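You operate a simulated robot arm through the tools that you are given. There is no shell and no other tool. Be economical: measure what you need, move in short steps, check, and stop when the job is done.

Carry out the task below with a simulated robot arm. There is one attempt and no reset: what you move stays moved.

TASK
Lid on the sugar bowl, jam and honey on the brown tray, then slide the tray onto the red runner. Set down upright: jam jar, honey jar.

The check looks at the end state, three seconds after you hand in, the way a careful person would. Anything else that was tipped, shoved, dropped, spilled or broken makes it a failure. A push-on lid holds only when it is set on centred and level and pressed home; a screw cap is set on level and turned clockwise until tight.

THE ROBOT
A 7-joint arm with a two-finger parallel gripper, fixed in place. Base frame: the origin is at the foot of the arm, x ahead of it, y to its left, z up; the work surface is at about z = 750. Units: mm, rad, N and s.
Its first joint turns from -2.897 to 2.897 rad. Payload 4.4 kg.
The TCP is the grasp point between the finger pads, 23 mm short of the fingertips. In the tool frame z runs along the fingers and y along their closing line. Largest opening 94 mm; finger width 38, thickness 10; the body of the gripper, 54 by 96 mm, starts 39 mm behind the TCP.
Orientation is that of the tool frame in the base frame, as a unit quaternion [w, x, y, z]. With the fingers straight down and closing along the base's y, the tool's x points along the base's -x, its y along +y and its z along -z.

THE INTERFACE
- The arm moves only by the tool nudge_tool. Its argument "steps" is a list of rows, each a list of 3 entries, a list of its own where there are three numbers: the finger opening in mm, from 0 to 94, then the shift along the base's x, y, z in units of 150 mm (1.0 is 150 mm), then the turn, a rotation vector about the base's x, y, z in units of 180 degrees (1.0 is 180 degrees). In form: [[hand, [tx, ty, tz], [rx, ry, rz]], ...]. A call has 1 to 20 rows; each row is the pose to reach, as a shift and turn from the pose commanded when the call began. A call with a number of a shift or a turn outside -1 to 1 is refused whole. Rows are played at 5 a second. More than 50 mm and 0.15 rad between two rows, or a gripper value outside its range, and nothing of the call is played. Where a pose cannot be reached the arm comes as near as it can. A force on the tool above 40 N (or 10 N above the force at the start of the call, whichever is more), or a blocked arm, ends the call early, and 0.2 s more pass. The fingers move at their own pace (about 72 mm/s each) and stop on an object; they squeeze with about 43 N. The grip force told is the motor's: it shows also when the fingers shut on nothing. Time passes only in rows, and 0.2 s behind the last, so rows that repeat a pose let the fingers close. The reply holds the time, the measured pose of the TCP, the force on the tool along the base axes, the opening and the grip force, in the units named above and with some noise, with the torque about the TCP (base axes, N m) and any sound that the robot's microphone picked up.
- Cameras (640 x 400 px; columns grow to the right, rows downward): "scene" is fixed at [50.4, -499.6, 1308]; the picture's right is [0.71, -0.70, 0.00], its down [-0.32, -0.32, -0.89] and it looks along [0.62, 0.64, -0.45] (base axes); focal length 328 px, centre (320, 200). "wrist" rides on the gripper at [86, 16, -75] in the tool frame; the picture's right is [-0.18, 0.98, 0.00], its down [-0.58, -0.11, -0.81] and it looks along [-0.79, -0.15, 0.59] (tool axes); focal length 243 px, centre (320, 200). There is no depth. A picture from a camera that has moved, and an enlarged one, comes with that camera's place and axes in the base frame and with its lens.
- capture(camera): a new picture of that camera. The clock stands still meanwhile.
- close_up(camera, box): a new picture of the part [left, top, right, bottom] of that camera's present view, enlarged. The clock stands still meanwhile.
- job_done(): hands the job in; it is judged then, once.

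Go step by step. Nothing tells you positions but the pictures and the camera data: compare them with the known pose of the tool, close in by small moves and look again before you grip or let go. The budget is 120 turns and 76 pictures, counting those below and the enlarged ones. Unless the task says otherwise, let go and move clear before handing in, and close with one line.

The tools are called as a command line: name --argument value ..., lists and objects as JSON in quotes. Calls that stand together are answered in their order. nudge_tool: Moves the arm, as the interface text tells. Its arguments: {"type":"object","properties":{"steps":{"type":"array","items":{"type":"array"}}},"required":["steps"]} The other tools are called the same way: capture (camera) takes a picture; close_up (camera, box) takes an enlarged picture of a part of a camera's view; job_done () hands the job in.

At the start:

```text
clock: 0.0
eef_pos: [717.3, 91.9, 1081.1]
tcp_rot: [0.0, -0.001, 1.0, 0.0]
ft_force: [0.3, -0.4, 0.4]
wrist_torque: [0.02, -0.01, -0.01]
opening: 93.9
gripper_force: 0.1
```

scene: 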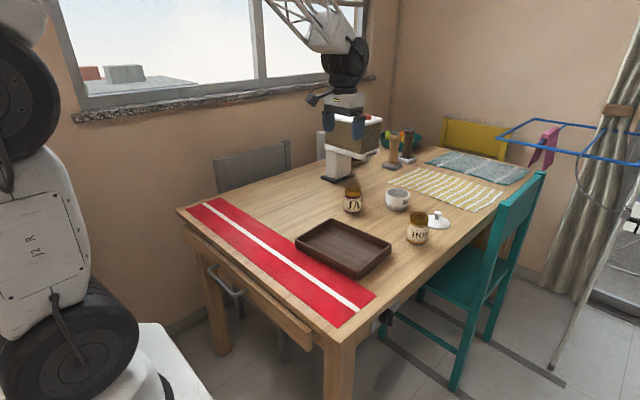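
wrist: 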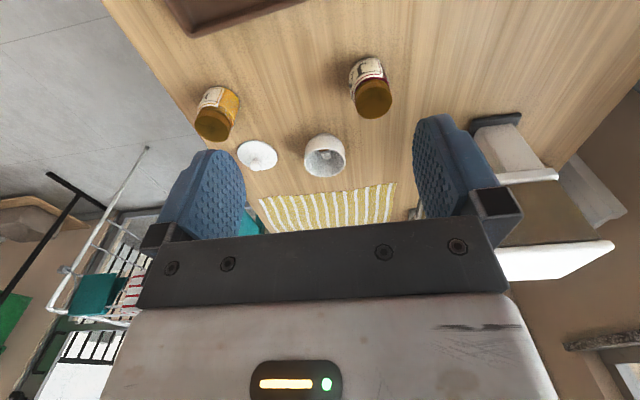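

I see the sugar bowl, its lid on the table, jam and honey jars, brown tray near the red runner. I'll take enlarged views to measure positions.

close_up --camera "scene" --box '[280, 160, 480, 285]'

close_up --camera "wrist" --box '[160, 0, 480, 200]'

close_up --camera "scene" --box '[170, 180, 410, 330]'

```text
3.20 times, centred on (380, 222) of scene
camera zoom: at [50.4, -499.6, 1308.0], right [0.71, -0.7, 0.0], down [-0.32, -0.32, -0.89], along [0.62, 0.64, -0.45], focal length 1050 px, centre (128, 128)
```

zoom: 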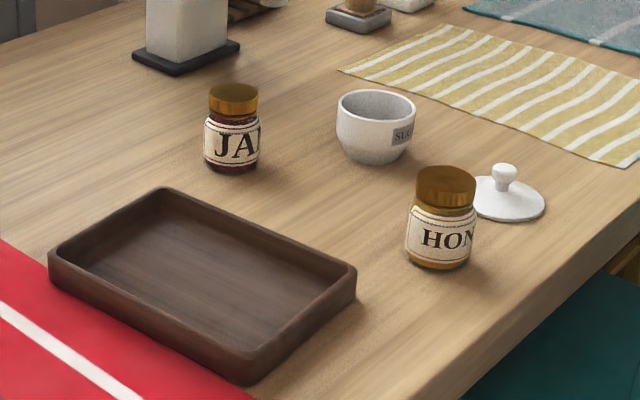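

```text
2.00 times, centred on (320, 100) of wrist
camera zoom: at [632.0, 108.3, 1155.1], right [0.18, 0.98, 0.0], down [0.58, -0.11, 0.81], along [0.79, -0.15, -0.59], focal length 485 px, centre (320, 400)
```

zoom: 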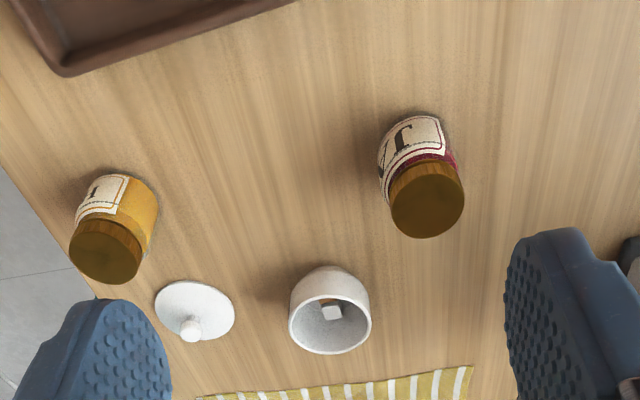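

```text
2.67 times, centred on (290, 255) of scene
camera zoom: at [50.4, -499.6, 1308.0], right [0.71, -0.7, 0.0], down [-0.32, -0.32, -0.89], along [0.62, 0.64, -0.45], focal length 875 px, centre (400, 53)
```

zoom: 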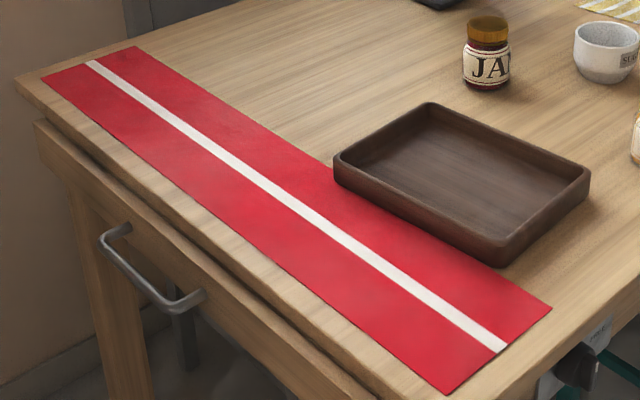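

Estimates: jam ≈ (838,150), honey ≈ (840,-103), bowl ≈ (968,55), lid ≈ (975,-100), tray centre ≈ (636,13), runner x 424–563. I'll go above the jam and look.

nudge_tool --steps '[[94, [0.16, 0.077, -0.195], [0, 0, 0]], [94, [0.32, 0.155, -0.39], [0, 0, 0]], [94, [0.48, 0.232, -0.585], [0, 0, 0]], [94, [0.64, 0.31, -0.78], [0, 0, 0]], [94, [0.805, 0.387, -0.973], [0, 0, 0]], [94, [0.805, 0.387, -0.973], [0, 0, 0]]]'

capture --camera "wrist"

close_up --camera "scene" --box '[280, 120, 480, 245]'

```text
clock: 1.4
eef_pos: [839.8, 151.4, 935.0]
tcp_rot: [0.0, 0.001, 1.0, 0.0]
ft_force: [0.6, 0.2, 0.4]
wrist_torque: [-0.02, -0.01, -0.03]
opening: 93.9
gripper_force: 0.1
```

```text
70 pictures are left
camera wrist: at [753.5, 167.6, 1010.0], right [0.18, 0.98, 0.0], down [0.58, -0.11, 0.81], along [0.79, -0.15, -0.59], focal length 243 px, centre (320, 200)
```

wrist: 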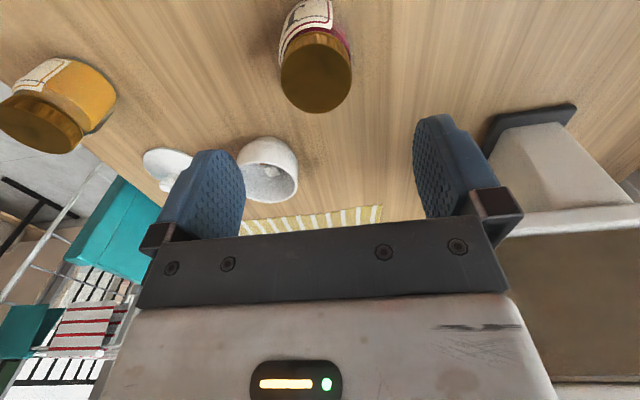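

```text
3.20 times, centred on (380, 182) of scene
camera zoom: at [50.4, -499.6, 1308.0], right [0.71, -0.7, 0.0], down [-0.32, -0.32, -0.89], along [0.62, 0.64, -0.45], focal length 1050 px, centre (128, 256)
```

zoom: 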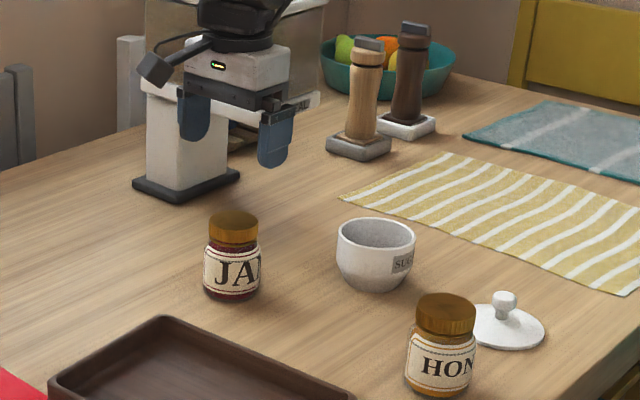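

Jam cap reads at about (841,149), right below the tool. Descend and grip.

nudge_tool --steps '[[94, [0, -0.005, -0.25], [0, 0, 0]], [94, [0, -0.01, -0.5], [0, 0, 0]], [94, [0, -0.01, -0.7], [0, 0, 0]], [94, [0, -0.01, -0.86], [0, 0, 0]], [94, [0, -0.01, -0.86], [0, 0, 0]], [40, [0, -0.01, -0.86], [0, 0, 0]], [40, [0, -0.01, -0.86], [0, 0, 0]], [40, [0, -0.01, -0.86], [0, 0, 0]], [40, [0, -0.01, -0.86], [0, 0, 0]]]'

close_up --camera "scene" --box '[280, 140, 440, 240]'

```text
clock: 3.4
eef_pos: [839.4, 150.0, 805.6]
tcp_rot: [0.0, 0.0, 1.0, 0.001]
ft_force: [0.7, -0.7, 0.1]
wrist_torque: [0.05, -0.05, -0.01]
opening: 61.1
gripper_force: 42.7
```

```text
4.00 times, centred on (360, 190) of scene
camera zoom: at [50.4, -499.6, 1308.0], right [0.71, -0.7, 0.0], down [-0.32, -0.32, -0.89], along [0.62, 0.64, -0.45], focal length 1313 px, centre (160, 240)
```

zoom: 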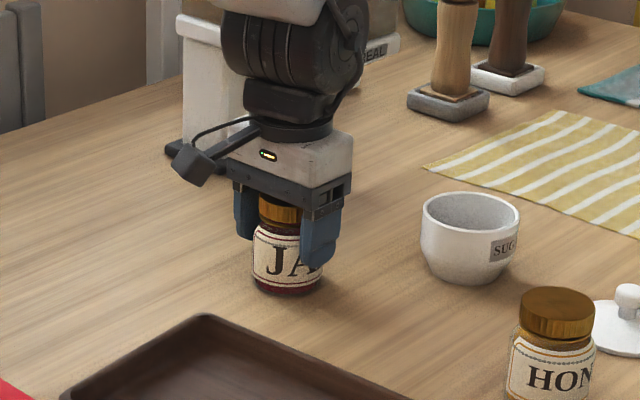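

Gripped at 61 mm. Lift and carry toward the tray.

nudge_tool --steps '[[40, [0, 0, 0.2], [0, 0, 0]], [40, [0, 0, 0.4], [0, 0, 0]], [40, [-0.1, -0.05, 0.55], [0, 0, 0]], [40, [-0.35, -0.15, 0.55], [0, 0, 0]], [40, [-0.6, -0.3, 0.55], [0, 0, 0]], [40, [-0.8, -0.45, 0.55], [0, 0, 0]], [40, [-0.95, -0.58, 0.55], [0, 0, 0]], [40, [-0.95, -0.58, 0.55], [0, 0, 0]]]'

nudge_tool --steps '[[40, [-0.2, 0, 0], [0, 0, 0]], [40, [-0.44, -0.007, 0], [0, 0, 0]], [40, [-0.44, -0.007, 0], [0, 0, 0]]]'

close_up --camera "scene" --box '[240, 140, 440, 265]'

capture --camera "wrist"

```text
clock: 5.2
eef_pos: [695.8, 60.6, 886.8]
tcp_rot: [0.0, -0.001, 1.0, -0.001]
ft_force: [-0.2, -0.2, 0.7]
wrist_torque: [0.0, -0.02, -0.02]
opening: 39.8
gripper_force: 0.0
```

```text
clock: 6.0
eef_pos: [630.1, 60.9, 886.9]
tcp_rot: [0.0, 0.0, 1.0, -0.001]
ft_force: [-0.8, 0.0, 0.1]
wrist_torque: [0.0, -0.02, 0.02]
opening: 39.7
gripper_force: 0.0
```

```text
3.20 times, centred on (340, 202) of scene
camera zoom: at [50.4, -499.6, 1308.0], right [0.71, -0.7, 0.0], down [-0.32, -0.32, -0.89], along [0.62, 0.64, -0.45], focal length 1050 px, centre (256, 192)
```

zoom: 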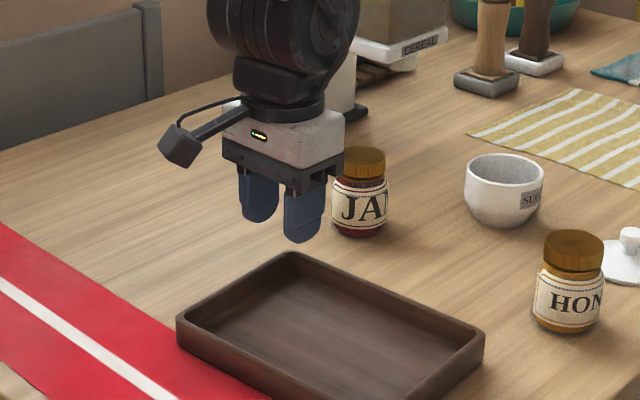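

```text
66 pictures are left
camera wrist: at [544.8, 76.8, 960.6], right [0.18, 0.98, 0.0], down [0.58, -0.11, 0.81], along [0.79, -0.15, -0.59], focal length 243 px, centre (320, 200)
```

wrist: 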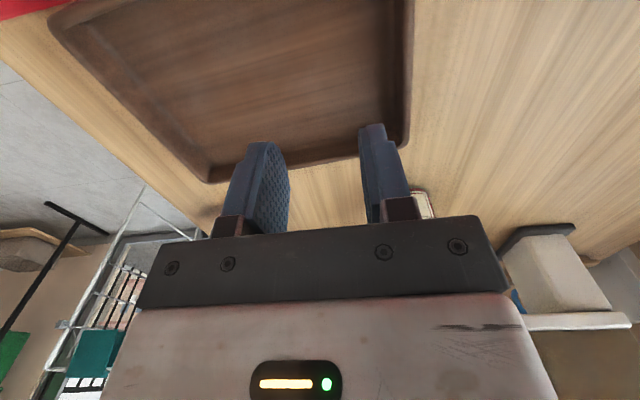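

The jam slipped out of the grip on the lift (still standing at its place). I'll inspect it before regrasping lower.

close_up --camera "scene" --box '[330, 170, 394, 210]'

close_up --camera "scene" --box '[390, 195, 470, 245]'

```text
10.00 times, centred on (362, 190) of scene
camera zoom: at [50.4, -499.6, 1308.0], right [0.71, -0.7, 0.0], down [-0.32, -0.32, -0.89], along [0.62, 0.64, -0.45], focal length 3282 px, centre (-100, 300)
```

zoom: 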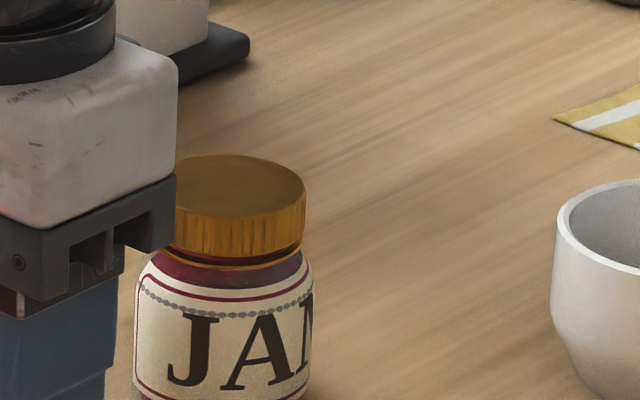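

```text
8.00 times, centred on (430, 220) of scene
camera zoom: at [50.4, -499.6, 1308.0], right [0.71, -0.7, 0.0], down [-0.32, -0.32, -0.89], along [0.62, 0.64, -0.45], focal length 2626 px, centre (-560, 40)
```

zoom: 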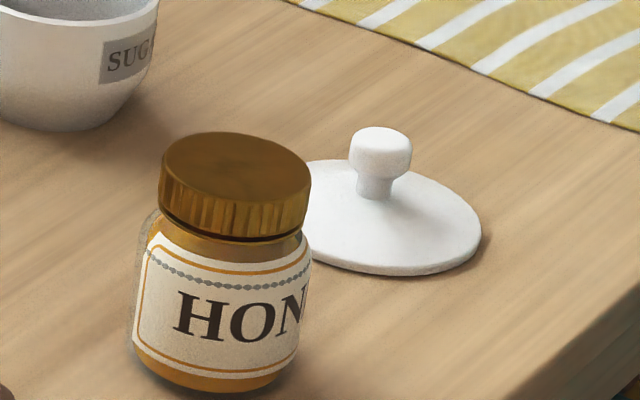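

The pads sat partly on the shoulder (straight body only below z≈802). I'll return and grip lower, closing fully and lifting slowly.

nudge_tool --steps '[[94, [0, 0, 0.25], [0, 0, 0]], [94, [0.3, 0.15, 0.3], [0, 0, 0]], [94, [0.55, 0.3, 0.3], [0, 0, 0]], [94, [0.8, 0.45, 0.3], [0, 0, 0]], [94, [1.0, 0.6, 0.3], [0, 0, 0]], [94, [1.0, 0.6, 0.3], [0, 0, 0]]]'

nudge_tool --steps '[[94, [0.2, 0, 0], [0, 0, 0]], [94, [0.4, 0, 0], [0, 0, 0]], [94, [0.4, 0, 0], [0, 0, 0]]]'

capture --camera "wrist"

```text
refused: row 2 steps farther than a row can; nothing moved
```

```text
clock: 6.8
eef_pos: [691.3, 59.4, 887.4]
tcp_rot: [0.0, 0.0, 1.0, 0.0]
ft_force: [-0.1, -0.4, 0.5]
wrist_torque: [-0.01, -0.03, 0.01]
opening: 94.1
gripper_force: 0.0
```

```text
63 pictures are left
camera wrist: at [605.5, 76.1, 961.6], right [0.18, 0.98, 0.0], down [0.58, -0.11, 0.81], along [0.79, -0.15, -0.59], focal length 243 px, centre (320, 200)
```

wrist: 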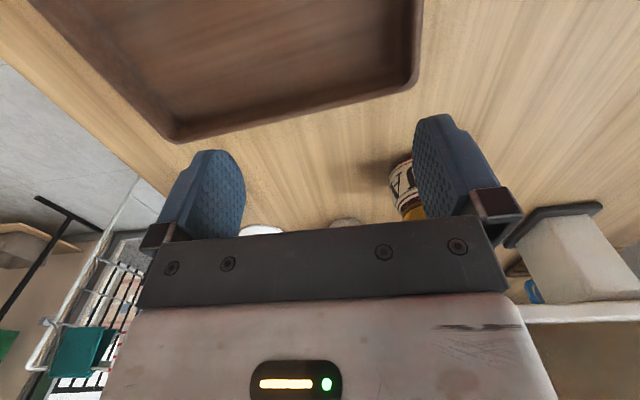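

Now at (691,60,887); moving up and back over the jam.

nudge_tool --steps '[[94, [0, 0, 0.3], [0, 0, 0]], [94, [0.2, 0.12, 0.32], [0, 0, 0]], [94, [0.4, 0.24, 0.32], [0, 0, 0]], [94, [0.6, 0.36, 0.32], [0, 0, 0]], [94, [0.8, 0.48, 0.32], [0, 0, 0]], [94, [1.0, 0.6, 0.32], [0, 0, 0]], [94, [1.0, 0.6, 0.32], [0, 0, 0]]]'

capture --camera "wrist"

```text
clock: 8.4
eef_pos: [840.4, 152.4, 935.3]
tcp_rot: [0.0, 0.0, 1.0, 0.001]
ft_force: [-0.1, -0.4, 0.1]
wrist_torque: [-0.02, -0.01, -0.02]
opening: 94.1
gripper_force: 0.1
```

```text
62 pictures are left
camera wrist: at [755.1, 167.9, 1009.7], right [0.18, 0.98, 0.0], down [0.58, -0.11, 0.81], along [0.79, -0.15, -0.59], focal length 243 px, centre (320, 200)
```

wrist: 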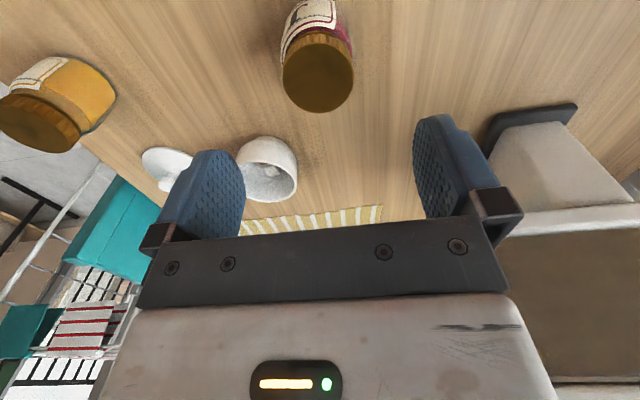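

Jam remains at ≈(842,149). Descend slower to z≈799 and close fully, then a small test lift.

nudge_tool --steps '[[94, [0.005, -0.01, -0.3], [0, 0, 0]], [94, [0.01, -0.015, -0.6], [0, 0, 0]], [94, [0.01, -0.015, -0.8], [0, 0, 0]], [94, [0.01, -0.015, -0.86], [0, 0, 0]], [94, [0.01, -0.015, -0.885], [0, 0, 0]], [94, [0.01, -0.015, -0.907], [0, 0, 0]], [94, [0.01, -0.015, -0.907], [0, 0, 0]], [30, [0.01, -0.015, -0.907], [0, 0, 0]], [0, [0.01, -0.015, -0.907], [0, 0, 0]], [0, [0.01, -0.015, -0.907], [0, 0, 0]], [0, [0.01, -0.015, -0.907], [0, 0, 0]], [0, [0.01, -0.015, -0.907], [0, 0, 0]]]'

nudge_tool --steps '[[0, [0, 0, 0.02], [0, 0, 0]], [0, [0, 0, 0.05], [0, 0, 0]], [0, [0, 0, 0.09], [0, 0, 0]], [0, [0, 0, 0.13], [0, 0, 0]], [0, [0, 0, 0.13], [0, 0, 0]]]'

close_up --camera "scene" --box '[310, 150, 406, 210]'

```text
clock: 11.0
eef_pos: [840.7, 148.8, 800.8]
tcp_rot: [0.0, 0.0, 1.0, 0.001]
ft_force: [0.7, -1.4, -0.4]
wrist_torque: [0.01, -0.09, 0.01]
opening: 61.0
gripper_force: 42.8
```

```text
clock: 12.2
eef_pos: [840.4, 147.2, 818.9]
tcp_rot: [0.0, 0.0, 1.0, 0.0]
ft_force: [0.3, 0.0, -3.9]
wrist_torque: [0.01, 0.01, 0.01]
opening: 60.9
gripper_force: 42.9
```

```text
6.67 times, centred on (358, 180) of scene
camera zoom: at [50.4, -499.6, 1308.0], right [0.71, -0.7, 0.0], down [-0.32, -0.32, -0.89], along [0.62, 0.64, -0.45], focal length 2188 px, centre (67, 333)
```

zoom: 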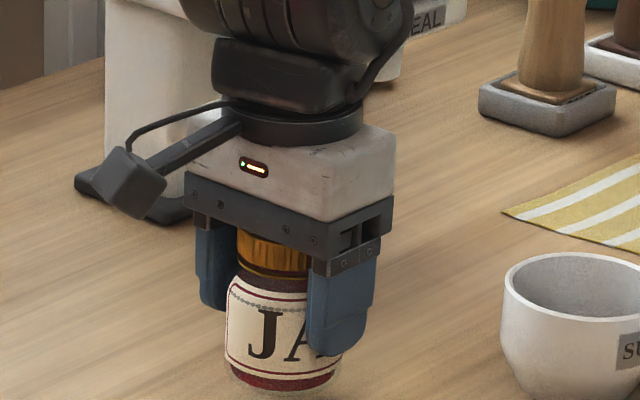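

It's held (3.9 N). Carry it gently to the tray.

nudge_tool --steps '[[0, [0, 0, 0.08], [0, 0, 0]], [0, [0, 0, 0.17], [0, 0, 0]], [0, [0, 0, 0.27], [0, 0, 0]], [0, [-0.05, -0.02, 0.35], [0, 0, 0]], [0, [-0.15, -0.08, 0.38], [0, 0, 0]], [0, [-0.28, -0.16, 0.38], [0, 0, 0]], [0, [-0.41, -0.24, 0.38], [0, 0, 0]], [0, [-0.54, -0.32, 0.38], [0, 0, 0]], [0, [-0.67, -0.4, 0.38], [0, 0, 0]], [0, [-0.8, -0.48, 0.38], [0, 0, 0]], [0, [-0.92, -0.56, 0.38], [0, 0, 0]], [0, [-0.98, -0.58, 0.38], [0, 0, 0]], [0, [-0.98, -0.58, 0.38], [0, 0, 0]]]'

nudge_tool --steps '[[0, [-0.1, 0, 0], [0, 0, 0]], [0, [-0.22, 0, 0], [0, 0, 0]], [0, [-0.34, 0, 0], [0, 0, 0]], [0, [-0.4, 0, 0], [0, 0, 0]], [0, [-0.4, 0, 0], [0, 0, 0]]]'

close_up --camera "scene" --box '[250, 150, 410, 250]'

capture --camera "wrist"

```text
clock: 15.0
eef_pos: [693.8, 60.7, 876.5]
tcp_rot: [0.0, 0.0, 1.0, 0.0]
ft_force: [0.6, -0.8, -3.6]
wrist_torque: [-0.03, 0.02, -0.01]
opening: 60.9
gripper_force: 43.2
```

```text
clock: 16.2
eef_pos: [634.3, 62.0, 876.4]
tcp_rot: [0.001, 0.0, 1.0, 0.0]
ft_force: [0.3, 0.1, -3.9]
wrist_torque: [-0.02, 0.0, 0.01]
opening: 60.9
gripper_force: 42.8
```

```text
4.00 times, centred on (330, 200) of scene
camera zoom: at [50.4, -499.6, 1308.0], right [0.71, -0.7, 0.0], down [-0.32, -0.32, -0.89], along [0.62, 0.64, -0.45], focal length 1313 px, centre (280, 200)
```

zoom: 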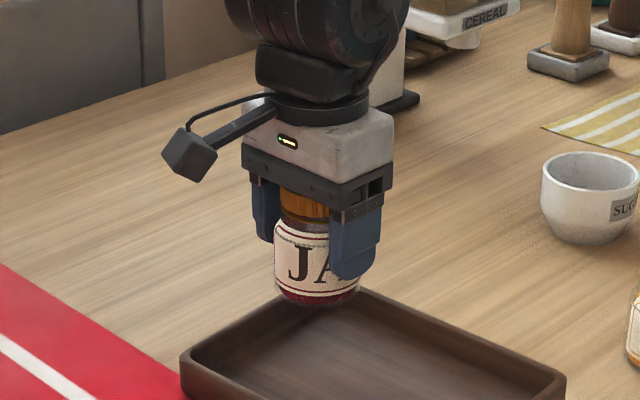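

```text
59 pictures are left
camera wrist: at [548.9, 77.5, 950.6], right [0.18, 0.98, 0.0], down [0.58, -0.11, 0.81], along [0.79, -0.15, -0.59], focal length 243 px, centre (320, 200)
```

wrist: 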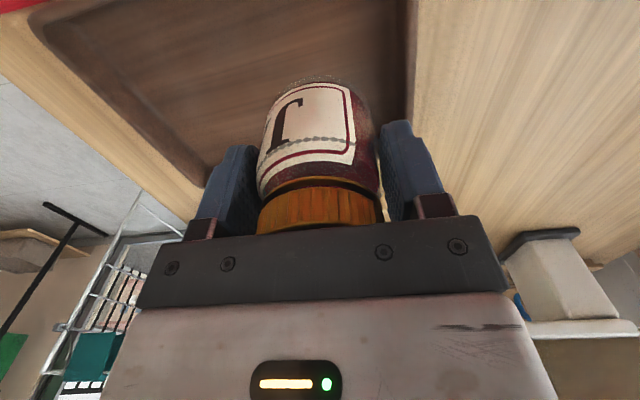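

Jar is over the tray's left half. Shift a bit inward (y≈55) and lower.

nudge_tool --steps '[[0, [0, -0.045, -0.12], [0, 0, 0]], [0, [0, -0.045, -0.24], [0, 0, 0]], [0, [0, -0.045, -0.34], [0, 0, 0]], [0, [0, -0.045, -0.4], [0, 0, 0]], [0, [0, -0.045, -0.43], [0, 0, 0]], [0, [0, -0.045, -0.43], [0, 0, 0]]]'

close_up --camera "scene" --box '[270, 180, 398, 260]'

```text
clock: 17.6
eef_pos: [633.5, 53.7, 812.2]
tcp_rot: [0.0, 0.0, 1.0, 0.0]
ft_force: [-0.4, -0.2, -3.0]
wrist_torque: [-0.01, 0.02, 0.0]
opening: 60.8
gripper_force: 43.1
```

```text
5.00 times, centred on (334, 220) of scene
camera zoom: at [50.4, -499.6, 1308.0], right [0.71, -0.7, 0.0], down [-0.32, -0.32, -0.89], along [0.62, 0.64, -0.45], focal length 1641 px, centre (250, 100)
```

zoom: 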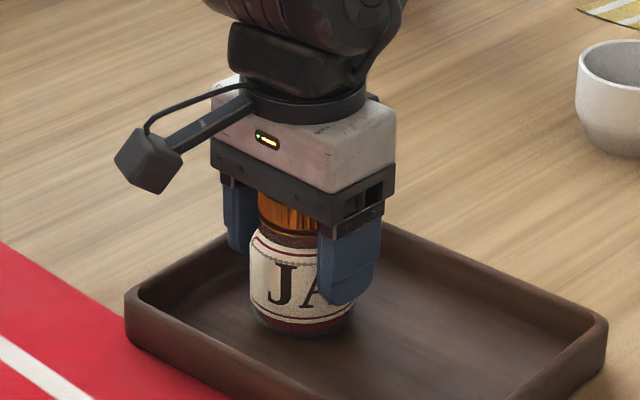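

Slow descent in 1.5 mm steps until contact.

nudge_tool --steps '[[0, [0, 0, -0.01], [0, 0, 0]], [0, [0, 0, -0.02], [0, 0, 0]], [0, [0, 0, -0.03], [0, 0, 0]], [0, [0, 0, -0.035], [0, 0, 0]]]'

```text
clock: 18.6
eef_pos: [634.9, 54.9, 807.2]
tcp_rot: [0.0, 0.0, 1.0, 0.0]
ft_force: [-0.3, 0.2, -4.3]
wrist_torque: [-0.02, 0.06, -0.02]
opening: 61.0
gripper_force: 43.0
```

nudge_tool --steps '[[0, [0, 0, -0.007], [0, 0, 0]], [0, [0, 0, -0.014], [0, 0, 0]], [0, [0, 0, -0.014], [0, 0, 0]]]'

```text
clock: 19.4
eef_pos: [634.9, 55.5, 805.3]
tcp_rot: [0.001, 0.0, 1.0, 0.0]
ft_force: [-2.2, -1.2, 18.6]
wrist_torque: [0.11, 0.13, 0.28]
opening: 61.0
gripper_force: 43.0
```

Contact at z≈805.5. Ease off slightly, release narrowly and go straight up.

nudge_tool --steps '[[0, [0, 0, 0.005], [0, 0, 0]], [66, [0, 0, 0.005], [0, 0, 0]], [72, [0, 0, 0.005], [0, 0, 0]], [72, [0, 0, 0.005], [0, 0, 0]], [72, [0, 0, 0.1], [0, 0, 0]], [72, [0, 0, 0.25], [0, 0, 0]], [72, [0, 0, 0.5], [0, 0, 0]], [80, [0, 0, 0.75], [0, 0, 0]], [94, [0, 0, 0.86], [0, 0, 0]], [94, [0, 0, 0.86], [0, 0, 0]]]'

close_up --camera "scene" --box '[270, 180, 398, 260]'

```text
clock: 21.6
eef_pos: [634.9, 55.8, 933.5]
tcp_rot: [0.001, 0.0, 1.0, 0.0]
ft_force: [0.6, -0.1, 0.1]
wrist_torque: [0.0, 0.02, 0.0]
opening: 94.1
gripper_force: 0.2
```

```text
5.00 times, centred on (334, 220) of scene
camera zoom: at [50.4, -499.6, 1308.0], right [0.71, -0.7, 0.0], down [-0.32, -0.32, -0.89], along [0.62, 0.64, -0.45], focal length 1641 px, centre (250, 100)
```

zoom: 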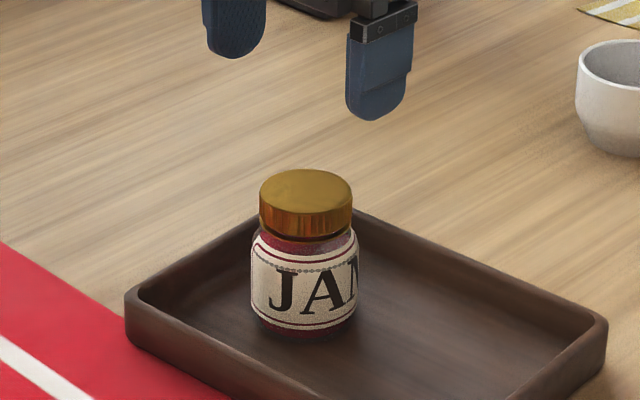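

Jam stands in the tray. Now over to the honey at ≈(840,-103).

nudge_tool --steps '[[94, [0.2, -0.14, 0], [0, 0, 0]], [94, [0.4, -0.28, 0], [0, 0, 0]], [94, [0.6, -0.42, 0], [0, 0, 0]], [94, [0.8, -0.56, 0], [0, 0, 0]], [94, [1.0, -0.7, 0], [0, 0, 0]], [94, [1.0, -0.7, 0], [0, 0, 0]]]'

nudge_tool --steps '[[94, [0.18, -0.18, 0], [0, 0, 0]], [94, [0.36, -0.36, 0], [0, 0, 0]], [94, [0.36, -0.36, 0], [0, 0, 0]]]'

capture --camera "wrist"

```text
clock: 23.0
eef_pos: [782.8, -48.8, 933.7]
tcp_rot: [0.0, 0.001, 1.0, 0.0]
ft_force: [0.2, 0.3, 0.1]
wrist_torque: [0.0, -0.01, -0.05]
opening: 94.0
gripper_force: 0.0
```

```text
clock: 23.8
eef_pos: [837.1, -103.7, 935.3]
tcp_rot: [0.001, 0.002, 1.0, 0.0]
ft_force: [0.0, 0.1, -0.1]
wrist_torque: [-0.01, -0.02, -0.01]
opening: 94.0
gripper_force: 0.0
```

```text
56 pictures are left
camera wrist: at [752.6, -88.0, 1009.4], right [0.19, 0.98, 0.0], down [0.58, -0.11, 0.81], along [0.79, -0.15, -0.59], focal length 243 px, centre (320, 200)
```

wrist: 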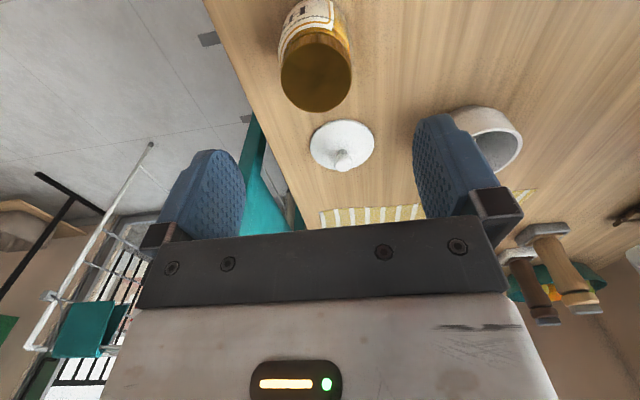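

Honey at ≈(839,-107). Descend with slight correction, grip and test lift.

nudge_tool --steps '[[94, [0.01, -0.015, -0.3], [0, 0, 0]], [94, [0.015, -0.02, -0.6], [0, 0, 0]], [94, [0.015, -0.02, -0.8], [0, 0, 0]], [94, [0.015, -0.02, -0.86], [0, 0, 0]], [94, [0.015, -0.02, -0.885], [0, 0, 0]], [94, [0.015, -0.02, -0.902], [0, 0, 0]], [94, [0.015, -0.02, -0.902], [0, 0, 0]], [30, [0.015, -0.02, -0.902], [0, 0, 0]], [0, [0.015, -0.02, -0.902], [0, 0, 0]], [0, [0.015, -0.02, -0.902], [0, 0, 0]], [0, [0.015, -0.02, -0.902], [0, 0, 0]], [0, [0.015, -0.02, -0.902], [0, 0, 0]]]'

nudge_tool --steps '[[0, [0, 0, 0.02], [0, 0, 0]], [0, [0, 0, 0.05], [0, 0, 0]], [0, [0, 0, 0.09], [0, 0, 0]], [0, [0, 0, 0.13], [0, 0, 0]], [0, [0, 0, 0.13], [0, 0, 0]]]'

close_up --camera "scene" --box '[360, 170, 488, 250]'

```text
clock: 26.4
eef_pos: [839.6, -108.0, 799.7]
tcp_rot: [0.0, 0.0, 1.0, 0.0]
ft_force: [1.3, 0.5, -0.1]
wrist_torque: [0.01, -0.05, 0.03]
opening: 61.1
gripper_force: 43.1
```

```text
clock: 27.6
eef_pos: [840.1, -107.5, 818.5]
tcp_rot: [0.0, 0.0, 1.0, 0.0]
ft_force: [-0.4, 0.1, -3.7]
wrist_torque: [-0.01, 0.01, -0.01]
opening: 61.2
gripper_force: 43.1
```

```text
5.00 times, centred on (424, 210) of scene
camera zoom: at [50.4, -499.6, 1308.0], right [0.71, -0.7, 0.0], down [-0.32, -0.32, -0.89], along [0.62, 0.64, -0.45], focal length 1641 px, centre (-200, 150)
```

zoom: 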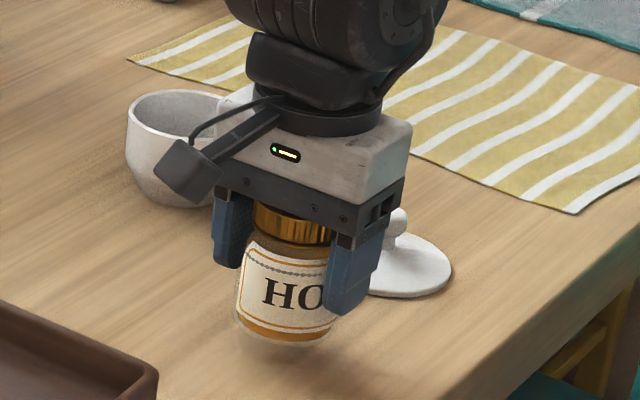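

Honey held. Carry to ≈(641,-34).

nudge_tool --steps '[[0, [0, 0, 0.08], [0, 0, 0]], [0, [0, 0, 0.17], [0, 0, 0]], [0, [0, 0, 0.27], [0, 0, 0]], [0, [-0.05, 0.02, 0.35], [0, 0, 0]], [0, [-0.15, 0.06, 0.38], [0, 0, 0]], [0, [-0.28, 0.1, 0.38], [0, 0, 0]], [0, [-0.41, 0.15, 0.38], [0, 0, 0]], [0, [-0.54, 0.2, 0.38], [0, 0, 0]], [0, [-0.67, 0.25, 0.38], [0, 0, 0]], [0, [-0.8, 0.3, 0.38], [0, 0, 0]], [0, [-0.92, 0.35, 0.38], [0, 0, 0]], [0, [-0.98, 0.37, 0.38], [0, 0, 0]], [0, [-0.98, 0.37, 0.38], [0, 0, 0]]]'

nudge_tool --steps '[[0, [-0.1, 0.05, 0], [0, 0, 0]], [0, [-0.2, 0.09, 0], [0, 0, 0]], [0, [-0.3, 0.12, 0], [0, 0, 0]], [0, [-0.343, 0.12, 0], [0, 0, 0]], [0, [-0.343, 0.12, 0], [0, 0, 0]]]'

close_up --camera "scene" --box '[270, 160, 430, 260]'

capture --camera "wrist"

```text
clock: 30.4
eef_pos: [693.3, -52.6, 874.5]
tcp_rot: [0.0, 0.0, 1.0, 0.001]
ft_force: [-0.5, -0.1, -4.1]
wrist_torque: [0.01, 0.04, 0.01]
opening: 61.0
gripper_force: 43.1
```

```text
clock: 31.6
eef_pos: [641.9, -33.5, 874.7]
tcp_rot: [-0.001, 0.0, 1.0, 0.0]
ft_force: [-0.2, 0.6, -3.7]
wrist_torque: [0.02, 0.02, 0.01]
opening: 60.7
gripper_force: 43.3
```

```text
4.00 times, centred on (350, 210) of scene
camera zoom: at [50.4, -499.6, 1308.0], right [0.71, -0.7, 0.0], down [-0.32, -0.32, -0.89], along [0.62, 0.64, -0.45], focal length 1313 px, centre (200, 160)
```

zoom: 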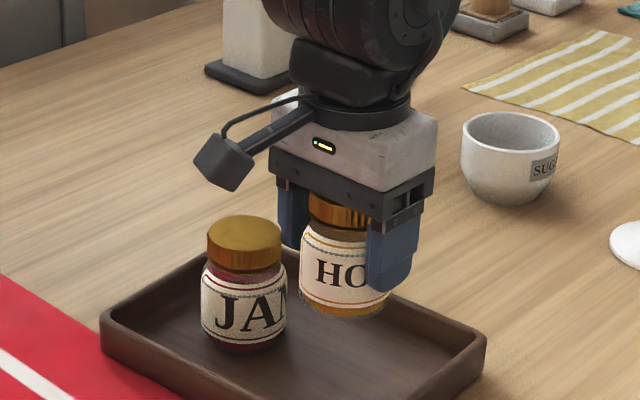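

```text
53 pictures are left
camera wrist: at [556.2, -17.3, 948.8], right [0.18, 0.98, 0.0], down [0.58, -0.11, 0.81], along [0.79, -0.15, -0.59], focal length 243 px, centre (320, 200)
```

wrist: 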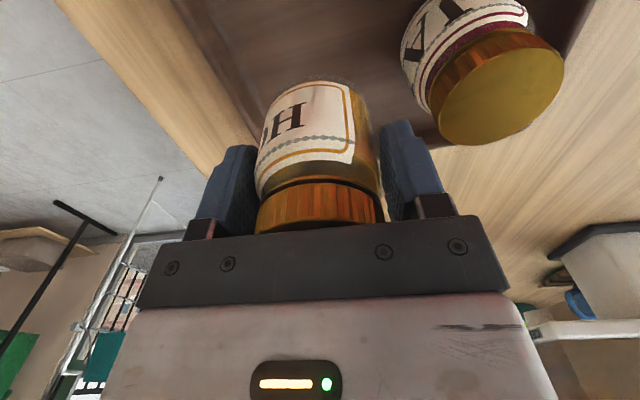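

Clear of the jam. Lower the honey.

nudge_tool --steps '[[0, [0, 0, -0.12], [0, 0, 0]], [0, [0, 0, -0.24], [0, 0, 0]], [0, [0, 0, -0.34], [0, 0, 0]], [0, [0, 0, -0.4], [0, 0, 0]], [0, [0, 0, -0.43], [0, 0, 0]], [0, [0, 0, -0.445], [0, 0, 0]], [0, [0, 0, -0.445], [0, 0, 0]]]'

nudge_tool --steps '[[0, [0, 0, -0.007], [0, 0, 0]], [0, [0, 0, -0.014], [0, 0, 0]], [0, [0, 0, -0.018], [0, 0, 0]], [0, [0, 0, -0.018], [0, 0, 0]]]'

```text
clock: 33.2
eef_pos: [641.8, -33.4, 807.6]
tcp_rot: [0.001, 0.0, 1.0, 0.0]
ft_force: [0.0, -0.5, -4.0]
wrist_torque: [-0.04, 0.03, 0.02]
opening: 61.0
gripper_force: 43.3
```

```text
clock: 34.2
eef_pos: [641.3, -34.3, 806.6]
tcp_rot: [0.001, 0.0, 1.0, 0.001]
ft_force: [0.1, -0.2, -3.6]
wrist_torque: [-0.02, -0.01, 0.0]
opening: 60.8
gripper_force: 43.0
```

nudge_tool --steps '[[0, [0, 0, -0.006], [0, 0, 0]], [0, [0, 0, -0.012], [0, 0, 0]], [0, [0, 0, -0.012], [0, 0, 0]]]'

```text
clock: 35.0
eef_pos: [641.7, -35.1, 804.8]
tcp_rot: [0.0, 0.0, 1.0, 0.001]
ft_force: [-0.5, 3.5, 18.9]
wrist_torque: [0.37, 0.26, 0.06]
opening: 61.0
gripper_force: 43.0
```

Contact. Release narrowly and rise straight up.

nudge_tool --steps '[[0, [0, 0, 0.005], [0, 0, 0]], [66, [0, 0, 0.005], [0, 0, 0]], [71, [0, 0, 0.005], [0, 0, 0]], [71, [0, 0, 0.005], [0, 0, 0]], [71, [0, 0, 0.1], [0, 0, 0]], [71, [0, 0, 0.25], [0, 0, 0]], [71, [0, 0, 0.5], [0, 0, 0]], [60, [0, 0, 0.75], [0, 0, 0]], [50, [0, 0, 0.86], [0, 0, 0]], [50, [0, 0, 0.86], [0, 0, 0]]]'

nudge_tool --steps '[[50, [0.2, -0.04, 0], [0, 0, 0]], [50, [0.4, -0.08, 0], [0, 0, 0]], [50, [0.6, -0.12, 0], [0, 0, 0]], [50, [0.8, -0.16, 0], [0, 0, 0]], [50, [1.0, -0.2, 0], [0, 0, 0]], [50, [1.0, -0.2, 0], [0, 0, 0]]]'

close_up --camera "scene" --box '[270, 180, 398, 260]'

close_up --camera "wrist" --box '[240, 60, 560, 260]'

```text
clock: 37.2
eef_pos: [641.6, -34.2, 933.5]
tcp_rot: [0.0, 0.0, 1.0, 0.0]
ft_force: [0.8, -0.3, 0.1]
wrist_torque: [0.02, 0.0, -0.01]
opening: 50.3
gripper_force: 0.0
```

```text
clock: 38.6
eef_pos: [792.3, -64.0, 931.2]
tcp_rot: [0.0, 0.0, 1.0, 0.0]
ft_force: [0.6, -0.4, -0.2]
wrist_torque: [0.0, -0.01, -0.02]
opening: 49.9
gripper_force: 0.1
```

```text
5.00 times, centred on (334, 220) of scene
camera zoom: at [50.4, -499.6, 1308.0], right [0.71, -0.7, 0.0], down [-0.32, -0.32, -0.89], along [0.62, 0.64, -0.45], focal length 1641 px, centre (250, 100)
```

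zoom: 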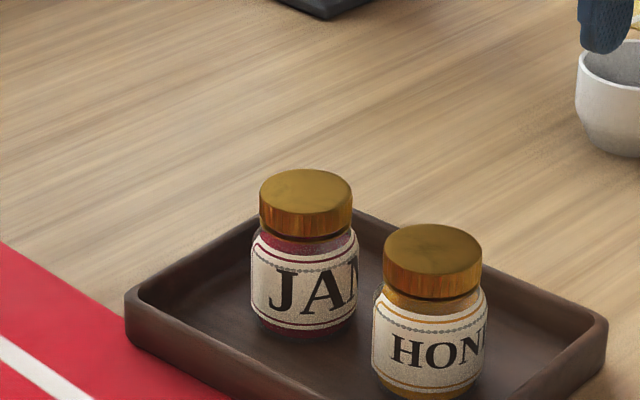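

```text
2.00 times, centred on (400, 160) of wrist
camera zoom: at [707.8, -46.6, 1005.4], right [0.18, 0.98, 0.0], down [0.58, -0.11, 0.81], along [0.79, -0.15, -0.59], focal length 485 px, centre (160, 280)
```

zoom: 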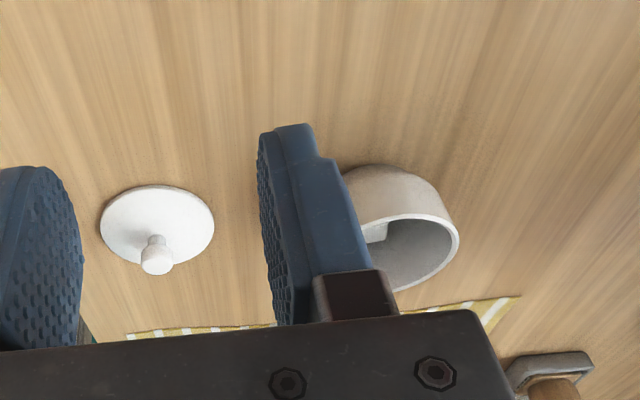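

Both jars stand in the tray. Lid is at ≈(976.5,-100), knob top z≈789; it's at the reach limit, so I tilt the fingers outward by 0.15 rad and approach above.

nudge_tool --steps '[[50, [0.2, -0.05, 0], [0, -0.01, 0]], [50, [0.4, -0.1, 0], [0, -0.02, 0]], [50, [0.6, -0.15, -0.05], [0, -0.03, 0]], [50, [0.8, -0.2, -0.1], [0, -0.04, 0]], [50, [0.9, -0.24, -0.2], [0, -0.0477, 0]], [50, [0.9, -0.24, -0.2], [0, -0.0477, 0]]]'

nudge_tool --steps '[[50, [0.17, 0, -0.1], [0, 0, 0]], [50, [0.33, 0, -0.2], [0, 0, 0]], [50, [0.33, 0, -0.33], [0, 0, 0]], [50, [0.33, 0, -0.33], [0, 0, 0]]]'

capture --camera "wrist"

close_up --camera "scene" --box '[380, 160, 476, 220]'

```text
clock: 40.0
eef_pos: [929.4, -100.1, 902.5]
tcp_rot: [0.075, 0.0, 0.997, 0.0]
ft_force: [0.6, -0.4, -0.9]
wrist_torque: [0.0, 0.04, 0.0]
opening: 50.3
gripper_force: 0.0
```

```text
clock: 41.0
eef_pos: [975.9, -101.0, 854.4]
tcp_rot: [0.075, 0.001, 0.997, 0.0]
ft_force: [-0.4, 0.8, 0.1]
wrist_torque: [0.01, 0.0, -0.02]
opening: 49.9
gripper_force: 0.0
```

```text
50 pictures are left
camera wrist: at [880.9, -84.0, 914.0], right [0.18, 0.98, 0.03], down [0.45, -0.11, 0.88], along [0.87, -0.15, -0.47], focal length 243 px, centre (320, 200)
```

wrist: 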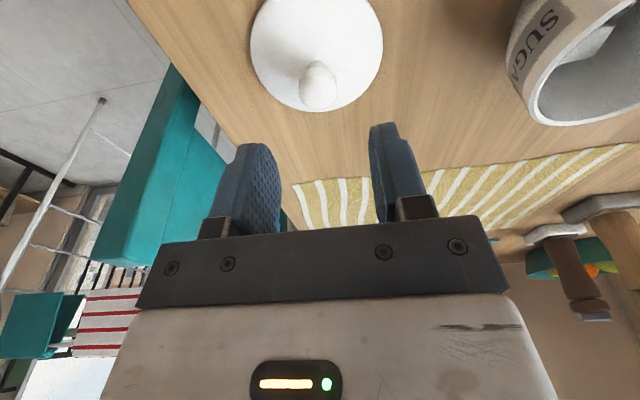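

```text
6.67 times, centred on (428, 190) of scene
camera zoom: at [50.4, -499.6, 1308.0], right [0.71, -0.7, 0.0], down [-0.32, -0.32, -0.89], along [0.62, 0.64, -0.45], focal length 2188 px, centre (-400, 267)
```

zoom: 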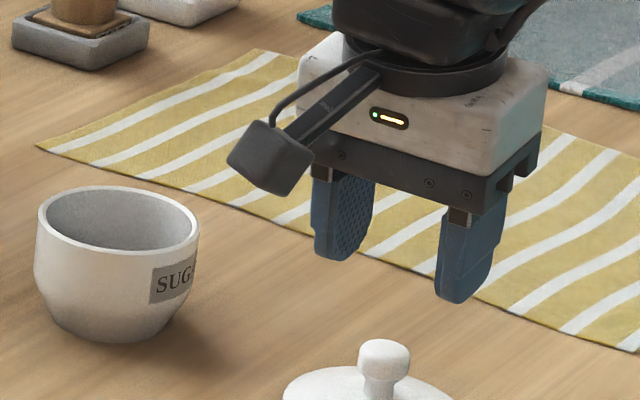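

Lid and knob are aligned under the tool. Descend to z≈792 and close on the knob.

nudge_tool --steps '[[50, [0.005, 0.005, -0.15], [0, 0, 0]], [50, [0.005, 0.005, -0.28], [0, 0, 0]], [50, [0.005, 0.005, -0.36], [0, 0, 0]], [50, [0.005, 0.005, -0.4], [0, 0, 0]], [50, [0.005, 0.005, -0.41], [0, 0, 0]], [50, [0.005, 0.005, -0.41], [0, 0, 0]]]'

close_up --camera "scene" --box '[390, 180, 470, 230]'

```text
clock: 42.4
eef_pos: [977.4, -99.5, 791.2]
tcp_rot: [0.075, 0.0, 0.997, 0.0]
ft_force: [-0.2, 0.5, 0.3]
wrist_torque: [-0.01, 0.01, 0.01]
opening: 50.1
gripper_force: 0.1
```

```text
8.00 times, centred on (430, 205) of scene
camera zoom: at [50.4, -499.6, 1308.0], right [0.71, -0.7, 0.0], down [-0.32, -0.32, -0.89], along [0.62, 0.64, -0.45], focal length 2626 px, centre (-560, 160)
```

zoom: 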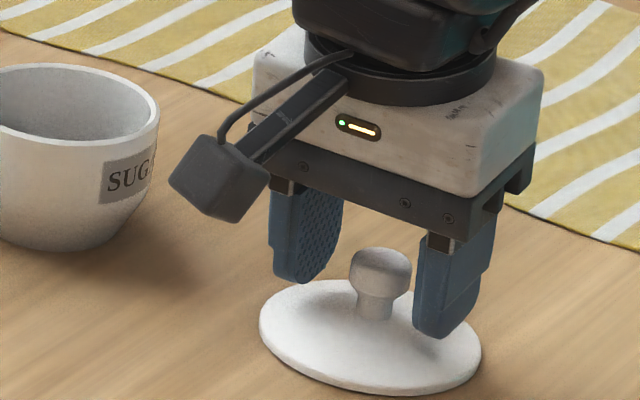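

Knob sits between the pads. Close and test lift.

nudge_tool --steps '[[30, [0, 0, 0], [0, 0, 0]], [20, [0, 0, 0], [0, 0, 0]], [5, [0, 0, 0], [0, 0, 0]], [0, [0, 0, 0], [0, 0, 0]], [0, [0, 0, 0], [0, 0, 0]], [0, [0, 0, 0], [0, 0, 0]]]'

nudge_tool --steps '[[0, [0, 0, 0.03], [0, 0, 0]], [0, [0, 0, 0.08], [0, 0, 0]], [0, [0, 0, 0.14], [0, 0, 0]], [0, [0, 0, 0.2], [0, 0, 0]], [0, [0, 0, 0.2], [0, 0, 0]]]'

close_up --camera "scene" --box '[390, 180, 470, 230]'

capture --camera "wrist"

```text
clock: 43.8
eef_pos: [977.6, -98.7, 791.4]
tcp_rot: [0.076, 0.0, 0.997, 0.0]
ft_force: [0.6, 0.8, 2.0]
wrist_torque: [-0.02, 0.01, -0.04]
opening: 20.3
gripper_force: 42.7
```

```text
clock: 45.0
eef_pos: [977.2, -100.0, 822.4]
tcp_rot: [0.075, 0.0, 0.997, 0.001]
ft_force: [-0.1, 0.6, -0.9]
wrist_torque: [0.01, 0.0, 0.02]
opening: 19.9
gripper_force: 42.9
```

```text
8.00 times, centred on (430, 205) of scene
camera zoom: at [50.4, -499.6, 1308.0], right [0.71, -0.7, 0.0], down [-0.32, -0.32, -0.89], along [0.62, 0.64, -0.45], focal length 2626 px, centre (-560, 160)
```

zoom: 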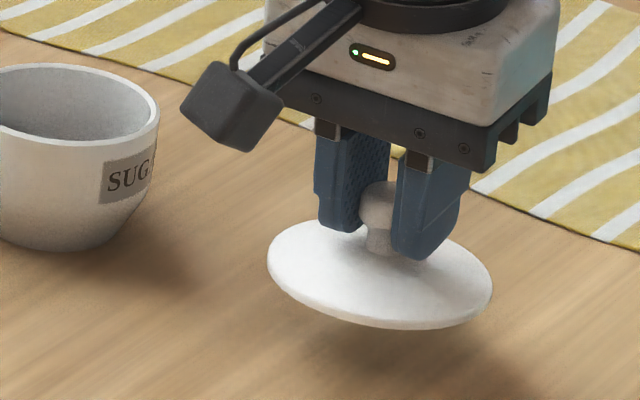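

```text
46 pictures are left
camera wrist: at [881.5, -83.3, 882.7], right [0.18, 0.98, 0.03], down [0.45, -0.11, 0.88], along [0.87, -0.15, -0.47], focal length 243 px, centre (320, 200)
```

wrist: 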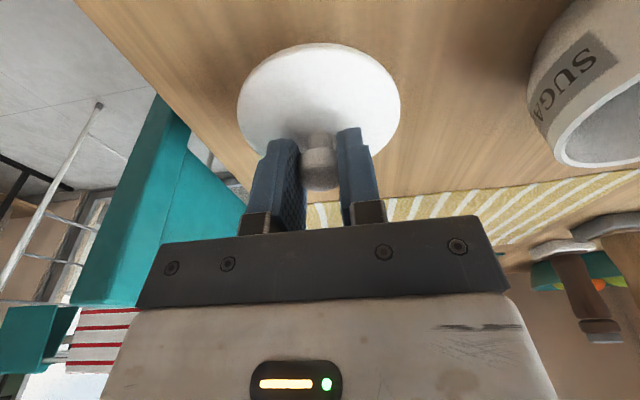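

Lid is held and about level. Raise and carry it over the bowl at ≈(968,55).

nudge_tool --steps '[[0, [0, 0, 0.15], [0, 0, 0]], [0, [0, 0, 0.3], [0, 0, 0]], [0, [0, 0.03, 0.4], [0, 0, 0]], [0, [-0.01, 0.15, 0.4], [0, 0, 0]], [0, [-0.02, 0.3, 0.4], [0, 0, 0]], [0, [-0.03, 0.45, 0.4], [0, 0, 0]], [0, [-0.04, 0.6, 0.4], [0, 0, 0]], [0, [-0.05, 0.75, 0.4], [0, 0, 0]], [0, [-0.055, 0.88, 0.4], [0, 0, 0]], [0, [-0.055, 0.95, 0.4], [0, 0, 0]], [0, [-0.055, 0.95, 0.4], [0, 0, 0]]]'

nudge_tool --steps '[[0, [0, 0.05, 0], [0, 0, 0]], [0, [0, 0.087, 0], [0, 0, 0]], [0, [0, 0.087, 0], [0, 0, 0]]]'

close_up --camera "scene" --box '[360, 160, 440, 210]'

capture --camera "wrist"

```text
clock: 47.4
eef_pos: [969.0, 42.2, 882.9]
tcp_rot: [0.075, 0.0, 0.997, 0.0]
ft_force: [0.4, -0.4, -0.6]
wrist_torque: [0.04, 0.0, 0.01]
opening: 19.9
gripper_force: 43.0
```

```text
clock: 48.2
eef_pos: [968.1, 56.5, 882.1]
tcp_rot: [0.075, 0.0, 0.997, 0.0]
ft_force: [-1.0, 0.0, -0.7]
wrist_torque: [0.02, -0.02, -0.02]
opening: 20.1
gripper_force: 43.2
```

```text
8.00 times, centred on (400, 185) of scene
camera zoom: at [50.4, -499.6, 1308.0], right [0.71, -0.7, 0.0], down [-0.32, -0.32, -0.89], along [0.62, 0.64, -0.45], focal length 2626 px, centre (-320, 320)
```

zoom: 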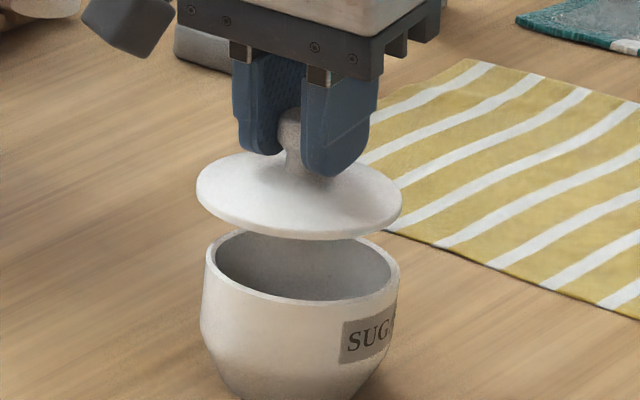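

```text
44 pictures are left
camera wrist: at [873.3, 72.8, 941.8], right [0.18, 0.98, 0.03], down [0.45, -0.11, 0.88], along [0.87, -0.15, -0.47], focal length 243 px, centre (320, 200)
```

wrist: 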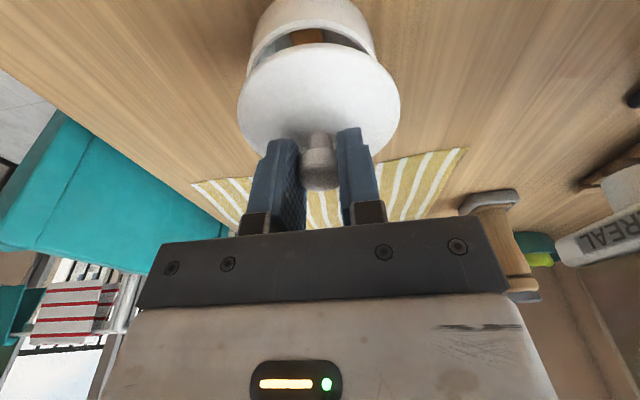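

Lid is above the bowl with ~30 mm gap. Lower to a small gap and compare centres.

nudge_tool --steps '[[0, [0, -0.01, -0.05], [0, 0, 0]], [0, [0, -0.01, -0.1], [0, 0, 0]], [0, [0, -0.01, -0.14], [0, 0, 0]], [0, [0, -0.01, -0.14], [0, 0, 0]]]'

close_up --camera "scene" --box '[374, 175, 422, 205]'

close_up --camera "wrist" --box '[220, 0, 420, 125]'

```text
clock: 49.2
eef_pos: [968.4, 55.6, 859.6]
tcp_rot: [0.076, 0.001, 0.997, 0.0]
ft_force: [0.5, -0.8, -0.4]
wrist_torque: [0.01, 0.01, 0.01]
opening: 20.3
gripper_force: 43.2
```

```text
13.33 times, centred on (398, 190) of scene
camera zoom: at [50.4, -499.6, 1308.0], right [0.71, -0.7, 0.0], down [-0.32, -0.32, -0.89], along [0.62, 0.64, -0.45], focal length 4376 px, centre (-720, 333)
```

zoom: 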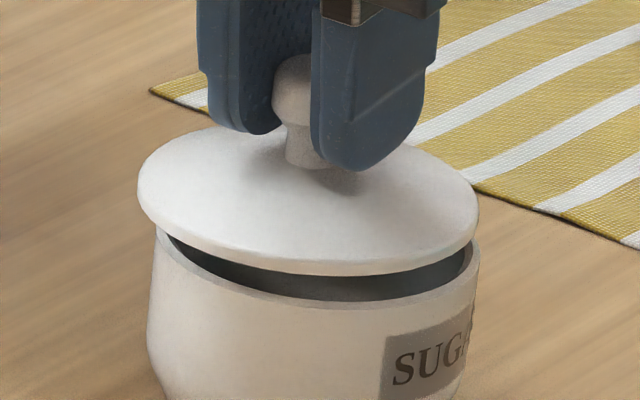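

```text
3.20 times, centred on (320, 62) of wrist
camera zoom: at [873.2, 71.2, 921.1], right [0.18, 0.98, 0.03], down [0.45, -0.11, 0.88], along [0.87, -0.15, -0.47], focal length 776 px, centre (320, 640)
```

zoom: 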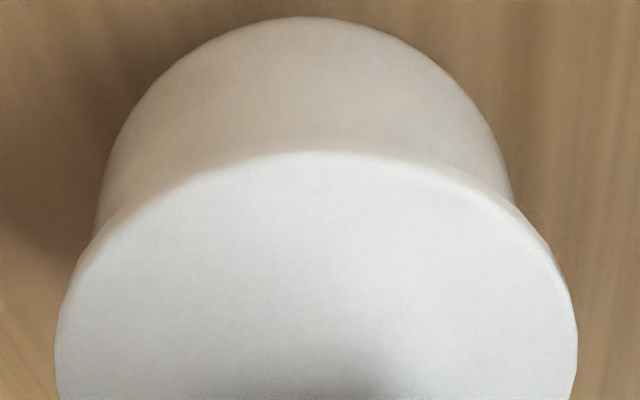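

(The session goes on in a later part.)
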